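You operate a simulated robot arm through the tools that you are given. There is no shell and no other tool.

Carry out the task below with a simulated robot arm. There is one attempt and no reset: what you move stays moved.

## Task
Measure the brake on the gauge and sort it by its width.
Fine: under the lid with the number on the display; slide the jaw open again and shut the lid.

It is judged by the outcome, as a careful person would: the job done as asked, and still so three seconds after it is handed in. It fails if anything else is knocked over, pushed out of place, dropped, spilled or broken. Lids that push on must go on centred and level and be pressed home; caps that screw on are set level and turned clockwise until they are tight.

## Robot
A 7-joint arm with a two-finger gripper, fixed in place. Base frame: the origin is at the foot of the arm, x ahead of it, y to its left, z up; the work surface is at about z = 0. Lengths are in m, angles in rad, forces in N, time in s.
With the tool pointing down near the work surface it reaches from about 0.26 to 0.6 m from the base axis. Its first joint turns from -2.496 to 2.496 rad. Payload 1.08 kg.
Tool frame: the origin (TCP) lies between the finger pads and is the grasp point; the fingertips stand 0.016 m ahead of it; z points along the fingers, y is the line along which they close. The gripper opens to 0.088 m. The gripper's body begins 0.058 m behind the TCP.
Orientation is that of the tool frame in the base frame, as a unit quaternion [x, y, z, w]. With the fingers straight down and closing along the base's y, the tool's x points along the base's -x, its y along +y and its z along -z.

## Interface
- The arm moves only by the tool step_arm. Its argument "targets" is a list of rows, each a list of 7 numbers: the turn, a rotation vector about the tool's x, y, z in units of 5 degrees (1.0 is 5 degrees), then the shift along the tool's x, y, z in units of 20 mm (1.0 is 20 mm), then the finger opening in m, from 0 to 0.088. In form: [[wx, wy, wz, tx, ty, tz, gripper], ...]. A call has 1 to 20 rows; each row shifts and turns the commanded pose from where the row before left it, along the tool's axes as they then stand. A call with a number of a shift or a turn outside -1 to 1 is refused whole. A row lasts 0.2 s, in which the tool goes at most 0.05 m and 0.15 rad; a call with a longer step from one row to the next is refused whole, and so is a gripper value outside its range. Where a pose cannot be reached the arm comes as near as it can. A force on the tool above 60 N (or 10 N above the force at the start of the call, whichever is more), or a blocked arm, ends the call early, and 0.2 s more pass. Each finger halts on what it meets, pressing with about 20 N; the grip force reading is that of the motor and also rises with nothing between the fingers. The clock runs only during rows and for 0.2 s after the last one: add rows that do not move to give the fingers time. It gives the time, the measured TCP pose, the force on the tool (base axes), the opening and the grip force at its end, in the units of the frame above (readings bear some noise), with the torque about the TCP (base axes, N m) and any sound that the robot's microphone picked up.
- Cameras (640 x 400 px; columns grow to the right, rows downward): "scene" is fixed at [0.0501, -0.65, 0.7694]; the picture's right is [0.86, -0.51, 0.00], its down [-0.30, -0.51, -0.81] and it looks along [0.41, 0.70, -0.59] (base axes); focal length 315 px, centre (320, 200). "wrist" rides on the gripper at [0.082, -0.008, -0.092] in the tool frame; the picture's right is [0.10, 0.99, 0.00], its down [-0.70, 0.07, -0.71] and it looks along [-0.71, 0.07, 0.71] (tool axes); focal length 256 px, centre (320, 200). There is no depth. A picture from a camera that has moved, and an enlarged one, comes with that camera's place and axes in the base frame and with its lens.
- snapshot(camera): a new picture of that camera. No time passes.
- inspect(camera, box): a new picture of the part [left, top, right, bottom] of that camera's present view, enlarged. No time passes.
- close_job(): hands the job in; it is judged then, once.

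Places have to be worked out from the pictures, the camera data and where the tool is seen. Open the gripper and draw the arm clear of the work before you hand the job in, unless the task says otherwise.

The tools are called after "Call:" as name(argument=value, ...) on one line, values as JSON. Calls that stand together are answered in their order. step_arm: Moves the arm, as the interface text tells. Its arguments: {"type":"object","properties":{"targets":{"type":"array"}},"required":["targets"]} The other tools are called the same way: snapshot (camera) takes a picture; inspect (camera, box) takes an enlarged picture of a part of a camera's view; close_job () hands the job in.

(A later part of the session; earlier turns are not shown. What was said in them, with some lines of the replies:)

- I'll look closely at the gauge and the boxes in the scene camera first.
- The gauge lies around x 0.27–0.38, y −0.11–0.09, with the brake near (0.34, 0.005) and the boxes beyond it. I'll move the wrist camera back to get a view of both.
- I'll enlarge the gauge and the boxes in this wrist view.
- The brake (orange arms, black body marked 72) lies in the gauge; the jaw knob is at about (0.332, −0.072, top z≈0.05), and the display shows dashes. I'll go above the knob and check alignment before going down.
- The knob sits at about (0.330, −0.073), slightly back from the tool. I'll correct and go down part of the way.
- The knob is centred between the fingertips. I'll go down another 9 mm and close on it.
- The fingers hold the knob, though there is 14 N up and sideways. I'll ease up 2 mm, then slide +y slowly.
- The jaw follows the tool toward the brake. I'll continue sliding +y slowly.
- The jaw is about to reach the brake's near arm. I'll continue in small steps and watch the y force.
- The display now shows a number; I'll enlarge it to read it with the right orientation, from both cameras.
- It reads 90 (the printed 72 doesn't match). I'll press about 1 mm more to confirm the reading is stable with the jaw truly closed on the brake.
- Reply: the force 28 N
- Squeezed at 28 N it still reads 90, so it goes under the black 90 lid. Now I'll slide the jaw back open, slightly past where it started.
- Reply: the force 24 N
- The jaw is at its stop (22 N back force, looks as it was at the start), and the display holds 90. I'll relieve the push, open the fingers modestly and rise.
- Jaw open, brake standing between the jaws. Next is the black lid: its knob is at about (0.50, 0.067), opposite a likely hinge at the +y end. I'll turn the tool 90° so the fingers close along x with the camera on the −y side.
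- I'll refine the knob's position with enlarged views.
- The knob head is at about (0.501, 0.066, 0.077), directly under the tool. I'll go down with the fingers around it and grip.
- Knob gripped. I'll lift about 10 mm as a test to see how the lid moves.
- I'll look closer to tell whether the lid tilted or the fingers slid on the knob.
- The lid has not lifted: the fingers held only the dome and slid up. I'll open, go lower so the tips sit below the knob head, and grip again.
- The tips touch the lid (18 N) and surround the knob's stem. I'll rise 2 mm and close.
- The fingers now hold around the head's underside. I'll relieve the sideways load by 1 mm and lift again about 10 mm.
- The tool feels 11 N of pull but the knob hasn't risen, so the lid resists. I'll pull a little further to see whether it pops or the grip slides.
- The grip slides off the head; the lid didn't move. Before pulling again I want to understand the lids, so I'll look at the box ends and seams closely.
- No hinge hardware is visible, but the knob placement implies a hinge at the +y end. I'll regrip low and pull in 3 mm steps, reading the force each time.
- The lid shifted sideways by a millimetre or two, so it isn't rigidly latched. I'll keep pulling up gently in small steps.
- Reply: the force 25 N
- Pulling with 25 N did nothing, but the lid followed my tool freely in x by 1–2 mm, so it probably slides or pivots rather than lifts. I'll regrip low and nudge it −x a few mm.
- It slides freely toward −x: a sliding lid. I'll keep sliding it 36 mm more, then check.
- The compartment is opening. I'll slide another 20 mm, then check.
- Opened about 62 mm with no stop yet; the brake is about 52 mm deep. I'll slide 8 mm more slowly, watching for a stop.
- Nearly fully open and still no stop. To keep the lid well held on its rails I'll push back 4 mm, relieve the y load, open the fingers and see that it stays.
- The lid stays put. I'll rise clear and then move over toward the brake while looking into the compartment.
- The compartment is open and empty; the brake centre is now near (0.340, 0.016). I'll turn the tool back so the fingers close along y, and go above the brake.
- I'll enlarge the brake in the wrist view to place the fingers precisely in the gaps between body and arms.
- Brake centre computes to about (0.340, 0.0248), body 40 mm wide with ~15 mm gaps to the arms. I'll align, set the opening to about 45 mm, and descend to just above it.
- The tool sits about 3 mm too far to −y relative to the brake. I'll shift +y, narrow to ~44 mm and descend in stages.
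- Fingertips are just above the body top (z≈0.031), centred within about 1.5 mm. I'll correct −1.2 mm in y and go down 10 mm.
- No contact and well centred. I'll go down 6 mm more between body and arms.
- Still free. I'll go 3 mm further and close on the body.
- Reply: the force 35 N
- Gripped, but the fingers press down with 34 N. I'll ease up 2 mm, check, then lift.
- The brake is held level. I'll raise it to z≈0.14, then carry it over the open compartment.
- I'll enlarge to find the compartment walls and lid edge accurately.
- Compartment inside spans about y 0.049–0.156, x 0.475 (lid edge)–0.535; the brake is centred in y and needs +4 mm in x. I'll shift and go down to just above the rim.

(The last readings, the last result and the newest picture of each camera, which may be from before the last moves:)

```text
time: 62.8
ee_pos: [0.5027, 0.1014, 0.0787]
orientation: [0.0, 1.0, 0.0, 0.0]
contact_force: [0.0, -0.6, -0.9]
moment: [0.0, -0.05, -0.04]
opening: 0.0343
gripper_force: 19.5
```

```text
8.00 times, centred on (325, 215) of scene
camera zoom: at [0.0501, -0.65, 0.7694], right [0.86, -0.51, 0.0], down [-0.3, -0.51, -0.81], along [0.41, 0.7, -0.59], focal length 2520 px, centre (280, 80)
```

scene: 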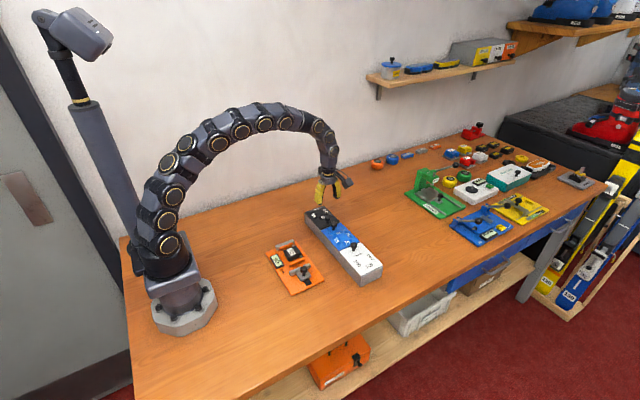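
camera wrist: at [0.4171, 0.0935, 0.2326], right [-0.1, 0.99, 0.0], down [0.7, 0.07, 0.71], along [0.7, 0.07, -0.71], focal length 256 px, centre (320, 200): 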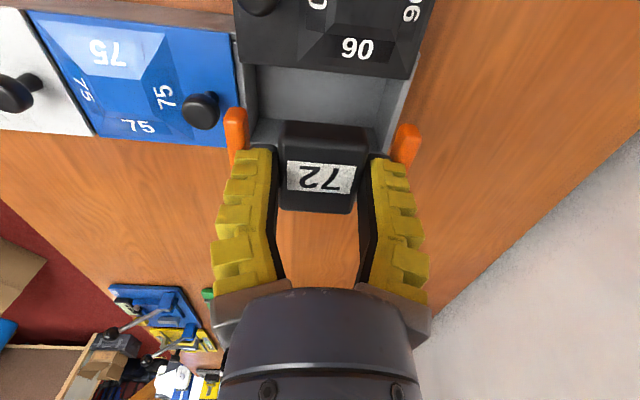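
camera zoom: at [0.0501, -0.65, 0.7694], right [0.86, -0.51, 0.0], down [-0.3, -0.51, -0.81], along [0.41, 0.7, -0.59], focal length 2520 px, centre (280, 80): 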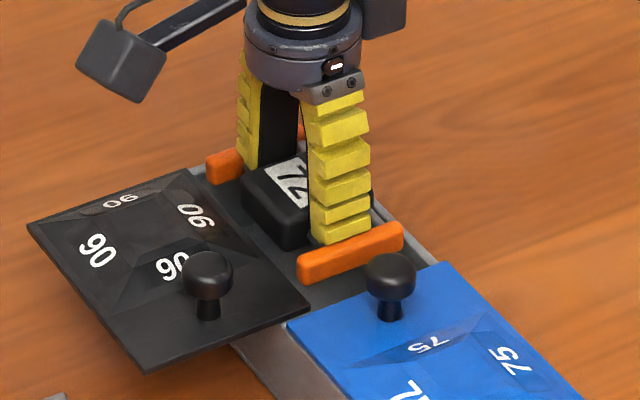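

Clearances look right (about 4 mm in x at each side, 8 mm in y). I'll lower slowly into the compartment.

Call:
step_arm(targets=[[0, 0, 0, 0, 0, 0.3, 0.02], [0, 0, 0, 0, 0, 0.3, 0.02], [0, 0, 0, 0, 0, 0.3, 0.02], [0, 0, 0, 0, 0, 0.3, 0.02], [0, 0, 0, 0, 0, 0.3, 0.02], [0, 0, 0, 0, 0, 0.2, 0.02], [0, 0, 0, 0, 0, 0, 0.02]])

Call:
inspect(camera="wrist", box=[200, 40, 450, 220])

Call:
inspect(camera="scene", box=[290, 190, 360, 240])

```text
time: 64.4
ee_pos: [0.5033, 0.1019, 0.0466]
orientation: [0.001, 1.0, 0.0, 0.0]
contact_force: [-0.3, 0.2, -1.4]
moment: [0.0, 0.01, -0.01]
opening: 0.0341
gripper_force: 20.4
```

```text
2.22 times, centred on (325, 130) of wrist
camera zoom: at [0.4206, 0.0931, 0.1387], right [-0.1, 0.99, 0.0], down [0.7, 0.07, 0.71], along [0.71, 0.07, -0.71], focal length 569 px, centre (309, 356)
```

zoom: 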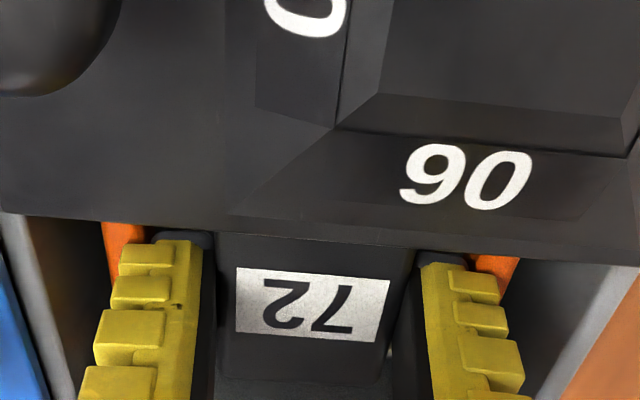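

```text
8.00 times, centred on (325, 215) of scene
camera zoom: at [0.0501, -0.65, 0.7694], right [0.86, -0.51, 0.0], down [-0.3, -0.51, -0.81], along [0.41, 0.7, -0.59], focal length 2520 px, centre (280, 80)
```

zoom: 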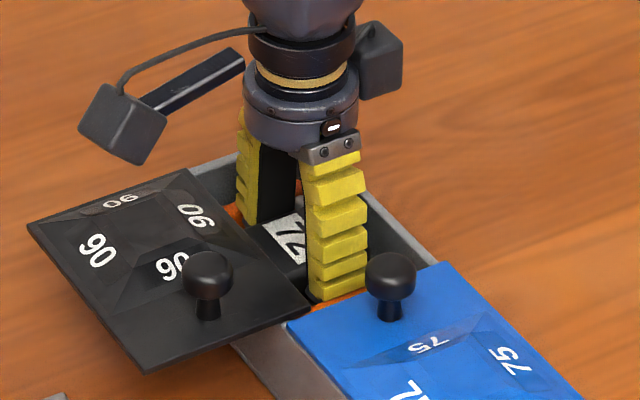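

Going in cleanly. I'll lower in 2 mm steps toward the floor.

Call:
step_arm(targets=[[0, 0, 0, 0, 0, 0.1, 0.02], [0, 0, 0, 0, 0, 0.1, 0.02], [0, 0, 0, 0, 0, 0.1, 0.02], [0, 0, 0, 0, 0, 0.1, 0.02], [0, 0, 0, 0, 0, 0, 0.02]])

Call:
step_arm(targets=[[0, 0, 0, 0, 0, 0.1, 0.02], [0, 0, 0, 0, 0, 0, 0.02]])

```text
time: 65.6
ee_pos: [0.5016, 0.103, 0.0368]
orientation: [0.001, 1.0, -0.001, 0.0]
contact_force: [-0.2, 0.5, -0.8]
moment: [-0.03, -0.02, 0.01]
opening: 0.0345
gripper_force: 20.3
```

```text
time: 66.2
ee_pos: [0.502, 0.1022, 0.037]
orientation: [0.0, 1.0, 0.0, 0.001]
contact_force: [0.2, -0.8, -1.0]
moment: [-0.02, -0.04, -0.02]
opening: 0.0347
gripper_force: 19.8
```

No floor contact yet (force still −1 N, the brake's weight). Continuing in small steps.

Call:
step_arm(targets=[[0, 0, 0, 0, 0, 0.1, 0.02], [0, 0, 0, 0, 0, 0, 0.02]])

Call:
step_arm(targets=[[0, 0, 0, 0, 0, 0.1, 0.02], [0, 0, 0, 0, 0, 0, 0.02]])

```text
time: 66.8
ee_pos: [0.5028, 0.1004, 0.0357]
orientation: [-0.001, 1.0, 0.0, 0.0]
contact_force: [-0.2, 0.8, -1.5]
moment: [0.01, 0.0, 0.02]
opening: 0.0349
gripper_force: 20.0
```

```text
time: 67.4
ee_pos: [0.5026, 0.101, 0.0331]
orientation: [0.001, 1.0, 0.001, 0.0]
contact_force: [0.4, -0.2, -1.6]
moment: [-0.02, -0.01, 0.0]
opening: 0.0347
gripper_force: 20.3
```

Call:
step_arm(targets=[[0, 0, 0, 0, 0, 0.1, 0.02], [0, 0, 0, 0, 0, 0, 0.02]])

Call:
step_arm(targets=[[0, 0, 0, 0, 0, 0.1, 0.02], [0, 0, 0, 0, 0, 0, 0.02]])

Call:
inspect(camera="scene", box=[290, 190, 360, 240])

```text
time: 68.0
ee_pos: [0.5041, 0.102, 0.0303]
orientation: [0.0, 1.0, 0.0, 0.0]
contact_force: [0.1, 0.1, -0.2]
moment: [0.01, 0.06, -0.02]
opening: 0.0351
gripper_force: 19.9
```

```text
time: 68.6
ee_pos: [0.5052, 0.1018, 0.0297]
orientation: [0.0, 1.0, 0.0, 0.0]
contact_force: [-10.7, -2.6, 23.9]
moment: [-0.06, 0.19, -0.02]
opening: 0.0354
gripper_force: 19.7
```

```text
8.00 times, centred on (325, 215) of scene
camera zoom: at [0.0501, -0.65, 0.7694], right [0.86, -0.51, 0.0], down [-0.3, -0.51, -0.81], along [0.41, 0.7, -0.59], focal length 2520 px, centre (280, 80)
```

zoom: 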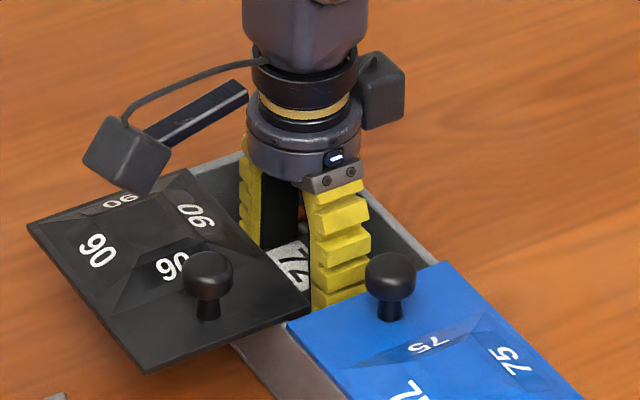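

Floor contact (24 N). I'll ease up 1 mm, open just to the 44 mm that fits between the arms, and rise.

Call:
step_arm(targets=[[0, 0, 0, 0, 0, -0.06, 0.02], [0, 0, 0, 0, 0, 0, 0.028], [0, 0, 0, 0, 0, 0, 0.036], [0, 0, 0, 0, 0, 0, 0.039], [0, 0, 0, 0, 0, 0, 0.039]])

Call:
step_arm(targets=[[0, 0, 0, 0, 0, -0.3, 0.039], [0, 0, 0, 0, 0, -0.5, 0.039], [0, 0, 0, 0, 0, -0.8, 0.039], [0, 0, 0, 0, 0, -1, 0.039], [0, 0, 0, 0, 0, -1, 0.039], [0, 0, 0, 0, 0, -1, 0.039], [0, 0, 0, 0, 0, -1, 0.039], [0, 0, 0, 0, 0, 0, 0.039]])

Call:
snapshot(camera="wrist")

Call:
inspect(camera="scene", box=[290, 190, 360, 240])

```text
time: 69.8
ee_pos: [0.5034, 0.1013, 0.0311]
orientation: [0.0, 1.0, 0.0, 0.001]
contact_force: [4.3, -0.5, 13.7]
moment: [-0.02, 0.0, 0.0]
opening: 0.0396
gripper_force: 0.7
```

```text
time: 71.6
ee_pos: [0.5005, 0.1008, 0.1421]
orientation: [0.001, 1.0, 0.0, 0.0]
contact_force: [-0.7, 0.2, -0.3]
moment: [-0.04, 0.02, 0.0]
opening: 0.0436
gripper_force: 3.4
```

```text
taken
camera wrist: at [0.4185, 0.0915, 0.2349], right [-0.1, 0.99, 0.0], down [0.7, 0.07, 0.71], along [0.7, 0.07, -0.71], focal length 256 px, centre (320, 200)
```

wrist: 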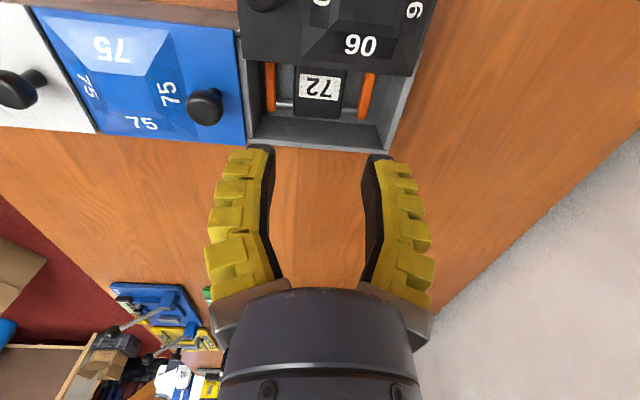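

```text
8.00 times, centred on (325, 215) of scene
camera zoom: at [0.0501, -0.65, 0.7694], right [0.86, -0.51, 0.0], down [-0.3, -0.51, -0.81], along [0.41, 0.7, -0.59], focal length 2520 px, centre (280, 80)
```

zoom: 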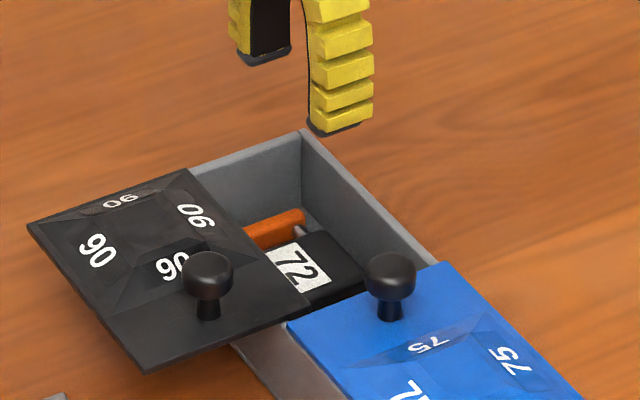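

The brake lies flat and fully inside. Now I'll turn the tool again to close along x, and go over the black lid's knob at about (0.435, 0.066).

Call:
step_arm(targets=[[0, 0, -1, 0, 0, -0.5, 0.039], [0, 0, -1, 0, 0, -0.5, 0.039], [0, 0, -1, 0, 0, 0, 0.039], [0, 0, -1, 0, 0, 0, 0.039], [0, 0, -1, 0, 0, 0, 0.039], [0, 0, -1, 0, 0, 0, 0.039], [0, 0, -1, 0, 0, 0, 0.039], [0, 0, -1, 0, 0, 0, 0.039], [0, 0, -1, 0, 0, 0, 0.039], [0, 0, -1, 0, 0, 0, 0.039], [0, 0, -1, 0, 0, 0, 0.039], [0, 0, -1, 0, 0, 0, 0.039], [0, 0, -1, 0, 0, 0, 0.039], [0, 0, -1, 0, 0, 0, 0.039], [0, 0, -1, 0, 0, 0, 0.039], [0, 0, -1, 0, 0, 0, 0.039], [0, 0, -1, 0, 0, 0, 0.039], [0, 0, -1, 0, 0, 0, 0.039], [0, 0, 0, 0, 0, 0, 0.039]])

Call:
step_arm(targets=[[0, 0, 0, 0.45, 0.8, 0, 0.039], [0, 0, 0, 0.45, 0.8, 0, 0.039], [0, 0, 0, 0.45, 0.8, 0, 0.039], [0, 0, 0, 0.4, 0.9, 0, 0.039], [0, 0, 0, 0, 0, 0, 0.039]])

Call:
inspect(camera="wrist", box=[180, 40, 460, 240])

Call:
inspect(camera="scene", box=[280, 180, 370, 250])

```text
time: 75.6
ee_pos: [0.5031, 0.1028, 0.1616]
orientation: [0.708, -0.707, 0.0, 0.001]
contact_force: [-0.3, -0.4, -0.4]
moment: [0.01, 0.02, 0.01]
opening: 0.0436
gripper_force: 3.1
```

```text
time: 76.8
ee_pos: [0.4373, 0.067, 0.1608]
orientation: [-0.707, 0.708, 0.0, 0.0]
contact_force: [-0.5, -0.6, 0.7]
moment: [-0.01, 0.01, 0.04]
opening: 0.0439
gripper_force: 3.8
```

```text
2.00 times, centred on (320, 140) of wrist
camera zoom: at [0.4447, -0.0159, 0.2529], right [-0.99, -0.1, 0.0], down [-0.07, 0.7, 0.71], along [-0.07, 0.71, -0.7], focal length 512 px, centre (320, 320)
```

zoom: 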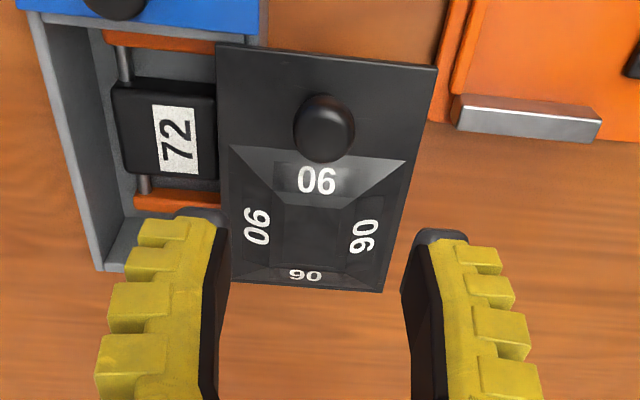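

```text
5.71 times, centred on (325, 215) of scene
camera zoom: at [0.0501, -0.65, 0.7694], right [0.86, -0.51, 0.0], down [-0.3, -0.51, -0.81], along [0.41, 0.7, -0.59], focal length 1800 px, centre (291, 114)
```

zoom: 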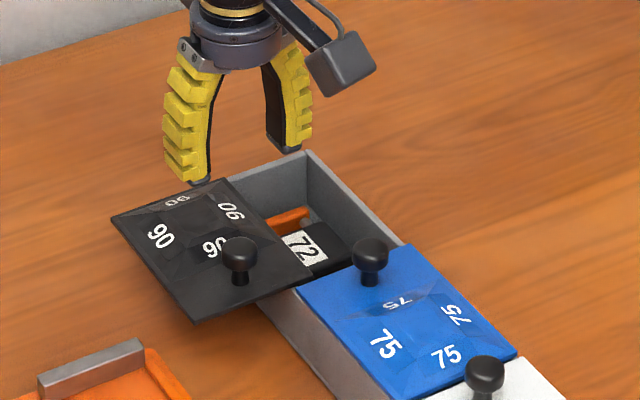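

The knob is at about (0.435, 0.066). I'll correct slightly, descend around it and grip low.

Call:
step_arm(targets=[[0, 0, 0, 0, 0.08, 1, 0.039], [0, 0, 0, 0, 0, 1, 0.039], [0, 0, 0, 0, 0, 1, 0.039], [0, 0, 0, 0, 0, 0.8, 0.039], [0, 0, 0, 0, 0, 0.5, 0.039], [0, 0, 0, 0, 0, 0.1, 0.039], [0, 0, 0, 0, 0, 0, 0.025], [0, 0, 0, 0, 0, 0, 0.01], [0, 0, 0, 0, 0, 0, 0.0], [0, 0, 0, 0, 0, 0, 0.0]])

Call:
inspect(camera="wrist", box=[180, 60, 460, 260])

Call:
inspect(camera="scene", box=[280, 190, 360, 250])

```text
time: 79.0
ee_pos: [0.4373, 0.0663, 0.0733]
orientation: [0.707, -0.707, 0.001, 0.0]
contact_force: [1.7, 0.5, -0.4]
moment: [-0.03, 0.02, 0.02]
opening: 0.0152
gripper_force: 19.9
```

```text
2.00 times, centred on (320, 160) of wrist
camera zoom: at [0.4453, -0.0168, 0.1658], right [-0.99, -0.1, 0.0], down [-0.07, 0.7, 0.71], along [-0.07, 0.71, -0.7], focal length 512 px, centre (320, 280)
```

zoom: 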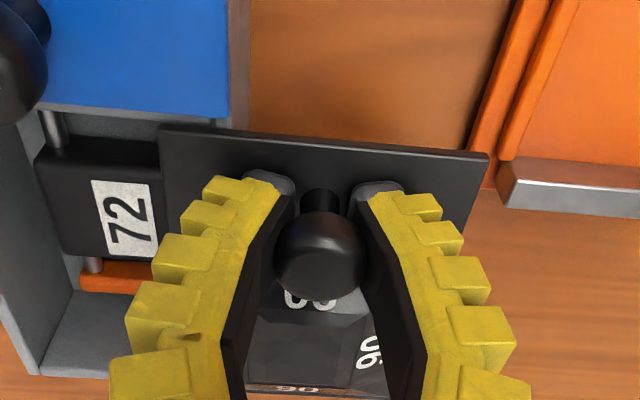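

```text
6.67 times, centred on (320, 220) of scene
camera zoom: at [0.0501, -0.65, 0.7694], right [0.86, -0.51, 0.0], down [-0.3, -0.51, -0.81], along [0.41, 0.7, -0.59], focal length 2100 px, centre (320, 67)
```

zoom: 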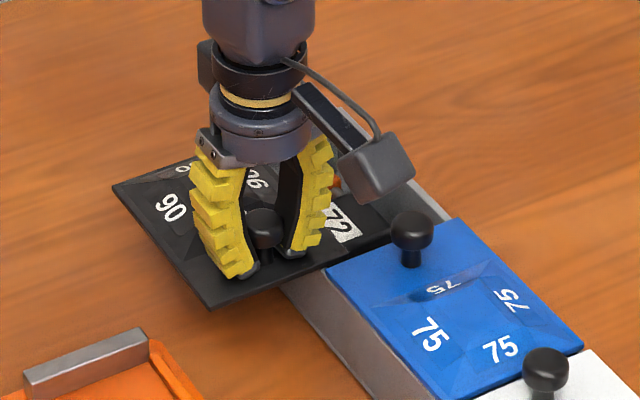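

Gripped with no stray load. I'll slide the lid back +x, 56 mm first.

Call:
step_arm(targets=[[0, 0, 0, 0, -0.1, 0, 0.0], [0, 0, 0, 0, -0.2, 0, 0.0], [0, 0, 0, 0, -0.2, 0, 0.0], [0, 0, 0, 0, -0.2, 0, 0.0], [0, 0, 0, 0, -0.2, 0, 0.0], [0, 0, 0, 0, -0.2, 0, 0.0], [0, 0, 0, 0, -0.2, 0, 0.0], [0, 0, 0, 0, -0.2, 0, 0.0], [0, 0, 0, 0, -0.2, 0, 0.0], [0, 0, 0, 0, -0.2, 0, 0.0], [0, 0, 0, 0, -0.2, 0, 0.0], [0, 0, 0, 0, -0.2, 0, 0.0], [0, 0, 0, 0, -0.2, 0, 0.0], [0, 0, 0, 0, -0.2, 0, 0.0], [0, 0, 0, 0, -0.1, 0, 0.0], [0, 0, 0, 0, 0, 0, 0.0]])

Call:
inspect(camera="wrist", box=[180, 60, 460, 260])

Call:
inspect(camera="scene", box=[290, 190, 370, 250])

```text
time: 82.4
ee_pos: [0.492, 0.0655, 0.0732]
orientation: [-0.707, 0.707, -0.001, 0.0]
contact_force: [-0.3, -4.4, 0.7]
moment: [-0.09, -0.02, 0.06]
opening: 0.0149
gripper_force: 20.4
```

```text
2.00 times, centred on (320, 160) of wrist
camera zoom: at [0.4994, -0.0165, 0.1659], right [-0.99, -0.1, 0.0], down [-0.07, 0.7, 0.71], along [-0.07, 0.71, -0.71], focal length 512 px, centre (320, 280)
```

zoom: 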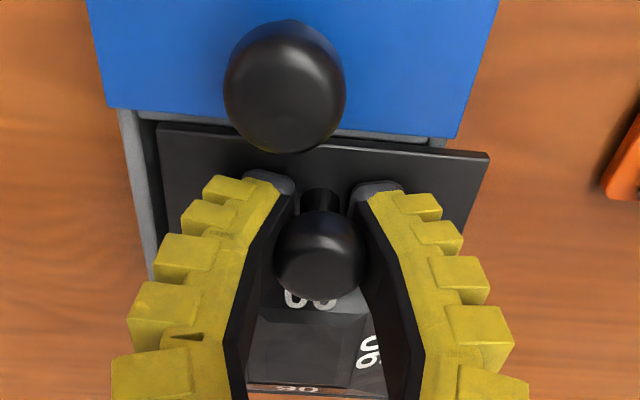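

```text
6.67 times, centred on (330, 220) of scene
camera zoom: at [0.0501, -0.65, 0.7694], right [0.86, -0.51, 0.0], down [-0.3, -0.51, -0.81], along [0.41, 0.7, -0.59], focal length 2100 px, centre (253, 67)
```

zoom: 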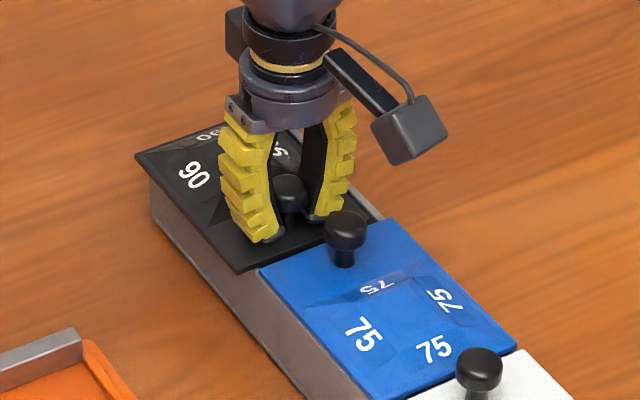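

About 9–10 mm remains. I'll slide 8 mm more in small steps, watching for the end stop.

Call:
step_arm(targets=[[0, 0, 0, 0, -0.1, 0, 0.0], [0, 0, 0, 0, -0.1, 0, 0.0], [0, 0, 0, 0, -0.1, 0, 0.0], [0, 0, 0, 0, -0.1, 0, 0.0], [0, 0, 0, 0, 0, 0, 0.0]])

Call:
inspect(camera="wrist", box=[180, 60, 460, 260])

Call:
inspect(camera="scene", box=[290, 190, 370, 250])

```text
time: 83.6
ee_pos: [0.4999, 0.0664, 0.0737]
orientation: [0.707, -0.707, 0.0, 0.0]
contact_force: [0.2, 2.2, 0.1]
moment: [-0.07, 0.03, -0.02]
opening: 0.0139
gripper_force: 20.3
```

```text
2.00 times, centred on (320, 160) of wrist
camera zoom: at [0.5077, -0.0165, 0.1663], right [-0.99, -0.1, 0.0], down [-0.07, 0.7, 0.71], along [-0.07, 0.71, -0.7], focal length 512 px, centre (320, 280)
```

zoom: 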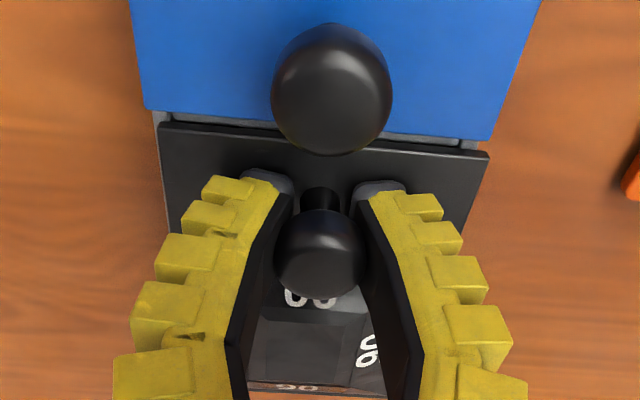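

```text
6.67 times, centred on (330, 220) of scene
camera zoom: at [0.0501, -0.65, 0.7694], right [0.86, -0.51, 0.0], down [-0.3, -0.51, -0.81], along [0.41, 0.7, -0.59], focal length 2100 px, centre (253, 67)
```

zoom: 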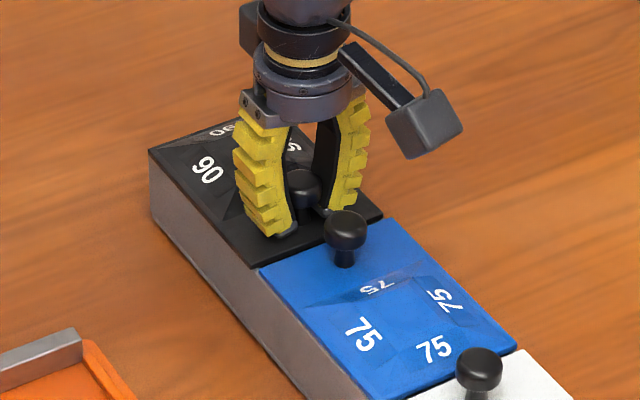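

About 1.5 mm remains. I'll nudge 1 mm at a time and watch the x force.

Call:
step_arm(targets=[[0, 0, 0, 0, -0.05, 0, 0.0], [0, 0, 0, 0, 0, 0, 0.0]])

Call:
step_arm(targets=[[0, 0, 0, 0, -0.05, 0, 0.0], [0, 0, 0, 0, 0, 0, 0.0]])

Call:
inspect(camera="wrist", box=[180, 60, 460, 260])

Call:
inspect(camera="scene", box=[290, 190, 370, 250])

```text
time: 84.2
ee_pos: [0.5019, 0.0667, 0.0737]
orientation: [-0.707, 0.707, 0.0, -0.001]
contact_force: [-0.3, 2.1, 0.3]
moment: [-0.07, 0.09, -0.03]
opening: 0.0141
gripper_force: 19.9
```

```text
time: 84.8
ee_pos: [0.5025, 0.0677, 0.0724]
orientation: [-0.707, 0.707, 0.0, 0.001]
contact_force: [-0.6, 3.6, 0.5]
moment: [-0.08, 0.01, 0.03]
opening: 0.014
gripper_force: 20.0
```

```text
2.00 times, centred on (320, 160) of wrist
camera zoom: at [0.5094, -0.0165, 0.1663], right [-0.99, -0.1, 0.0], down [-0.07, 0.7, 0.71], along [-0.07, 0.71, -0.7], focal length 512 px, centre (320, 280)
```

zoom: 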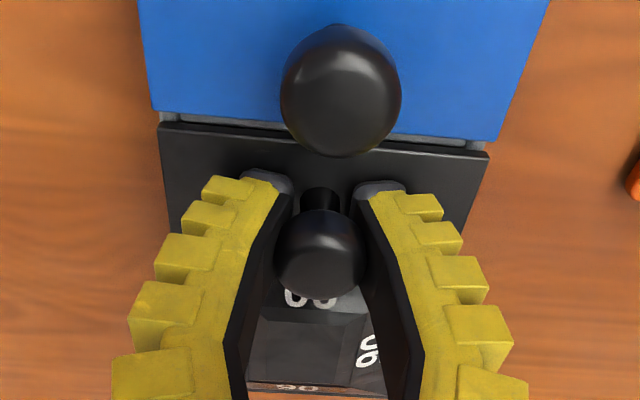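

```text
6.67 times, centred on (330, 220) of scene
camera zoom: at [0.0501, -0.65, 0.7694], right [0.86, -0.51, 0.0], down [-0.3, -0.51, -0.81], along [0.41, 0.7, -0.59], focal length 2100 px, centre (253, 67)
```

zoom: 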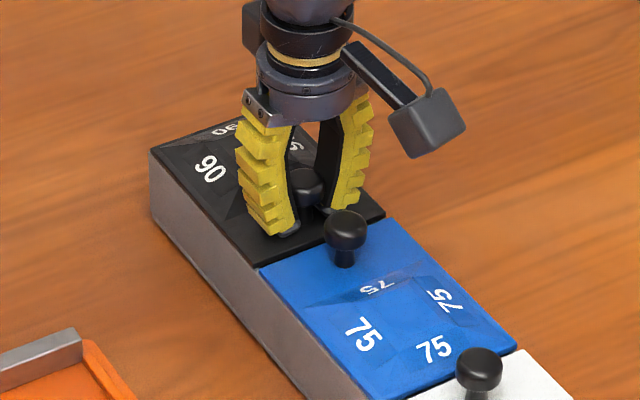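

The lid looks flush with the blue one, matching the initial picture. I'll push 1 mm further to feel for the stop.

Call:
step_arm(targets=[[0, 0, 0, 0, -0.05, 0, 0.0], [0, 0, 0, 0, 0, 0, 0.0]])

Call:
inspect(camera="wrist", box=[180, 60, 460, 260])

```text
time: 85.4
ee_pos: [0.5033, 0.0665, 0.074]
orientation: [-0.707, 0.708, 0.001, -0.001]
contact_force: [-9.0, 3.9, -0.4]
moment: [0.06, 0.01, -0.04]
opening: 0.0143
gripper_force: 19.7
```

```text
2.00 times, centred on (320, 160) of wrist
camera zoom: at [0.5102, -0.0165, 0.1661], right [-0.99, -0.1, 0.0], down [-0.07, 0.7, 0.71], along [-0.07, 0.71, -0.7], focal length 512 px, centre (320, 280)
```

zoom: 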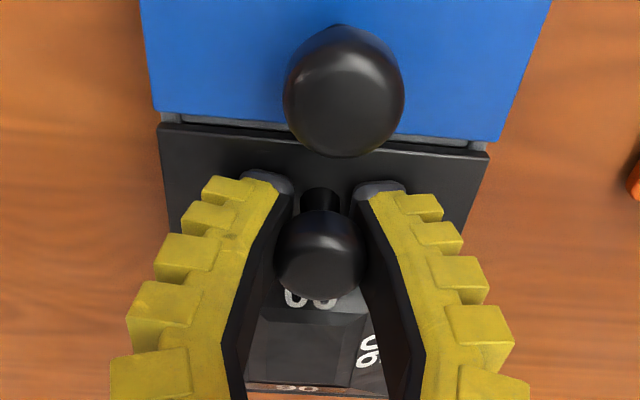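

A −9 N reaction: the lid is against its stop, fully shut. I'll open the fingers and rise clear.

Call:
step_arm(targets=[[0, 0, 0, 0, 0, 0, 0.015], [0, 0, 0, 0, 0, 0, 0.03], [0, 0, 0, 0, 0, 0, 0.039], [0, 0, 0, 0, 0, 0, 0.039], [0, 0, 0, 0, 0, -0.5, 0.039], [0, 0, 0, 0, 0, -1, 0.039], [0, 0, 0, 0, 0, -1, 0.039], [0, 0, 0, 0, 0, -1, 0.039], [0, 0, 0, 0, 0, -1, 0.05], [0, 0, 0, 0, 0, -1, 0.06], [0, 0, 0, 0, 0, -1, 0.07], [0, 0, 0, -1, 0, -1, 0.08], [0, 0, 0, -1, 0, -1, 0.08], [0, 0, 0, 0, 0, 0, 0.08]])

Call:
snapshot(camera="wrist")

Call:
inspect(camera="scene", box=[250, 190, 400, 300])

Call:
snapshot(camera="scene")

```text
time: 88.4
ee_pos: [0.503, 0.106, 0.2434]
orientation: [-0.707, 0.707, 0.0, 0.0]
contact_force: [-0.6, -0.3, 1.2]
moment: [0.0, 0.02, 0.0]
opening: 0.0818
gripper_force: 1.0
```

```text
taken
camera wrist: at [0.5113, 0.0229, 0.3356], right [-0.99, -0.1, 0.0], down [-0.07, 0.7, 0.71], along [-0.07, 0.71, -0.7], focal length 256 px, centre (320, 200)
```

wrist: 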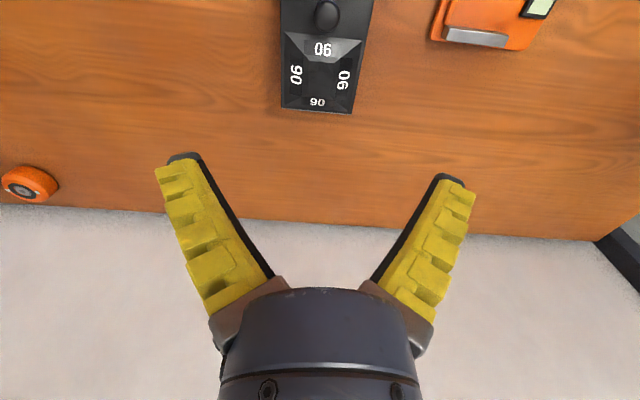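

```text
3.64 times, centred on (325, 245) of scene
camera zoom: at [0.0501, -0.65, 0.7694], right [0.86, -0.51, 0.0], down [-0.3, -0.51, -0.81], along [0.41, 0.7, -0.59], focal length 1146 px, centre (302, 36)
```

zoom: 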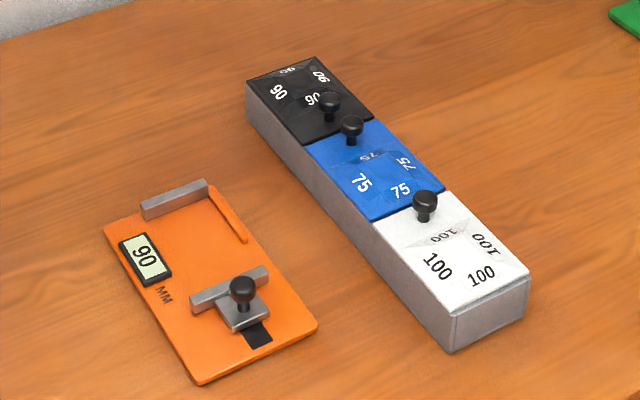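

```text
taken
```

scene: 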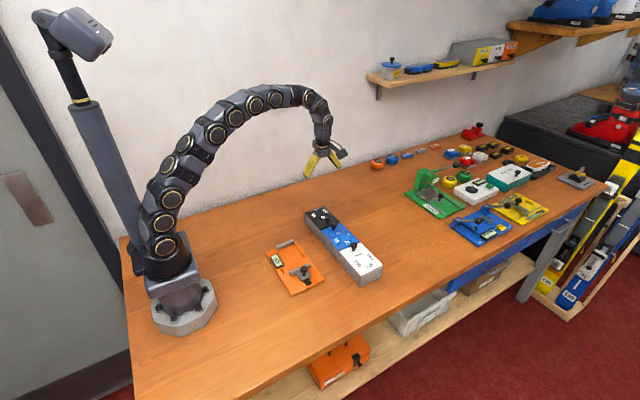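

The brake is under the black 90 lid, which is shut flush with its neighbours. The jaw is back at its open stop and the display still shows 90. The gauge and box stand where they started, and the arm is clear with the gripper open. Handing in.

Call:
close_job()

```text
The job is handed in.
```

The brake measured 90 mm on the gauge, and it now lies flat in the compartment under the black 90 lid. The label printed on it says 72, but the display read 90 and held there when I squeezed the jaw harder, so I sorted it by the display.

- **Lid:** It slides rather than lifts. I pushed it shut until it met its stop, and it sits flush with the blue lid.
- **Lid knob:** Before I found that it slides, I pulled up on the knob several times, with up to about 25 N. The lid did not lift, and I saw no damage.
- **Jaw:** It is back at its open stop, where it started.
- **Surroundings:** The gauge and the box look to be where they were in the first picture, and I saw nothing knocked over or moved.

The gripper was open and the arm clear of the work when I handed the job in.
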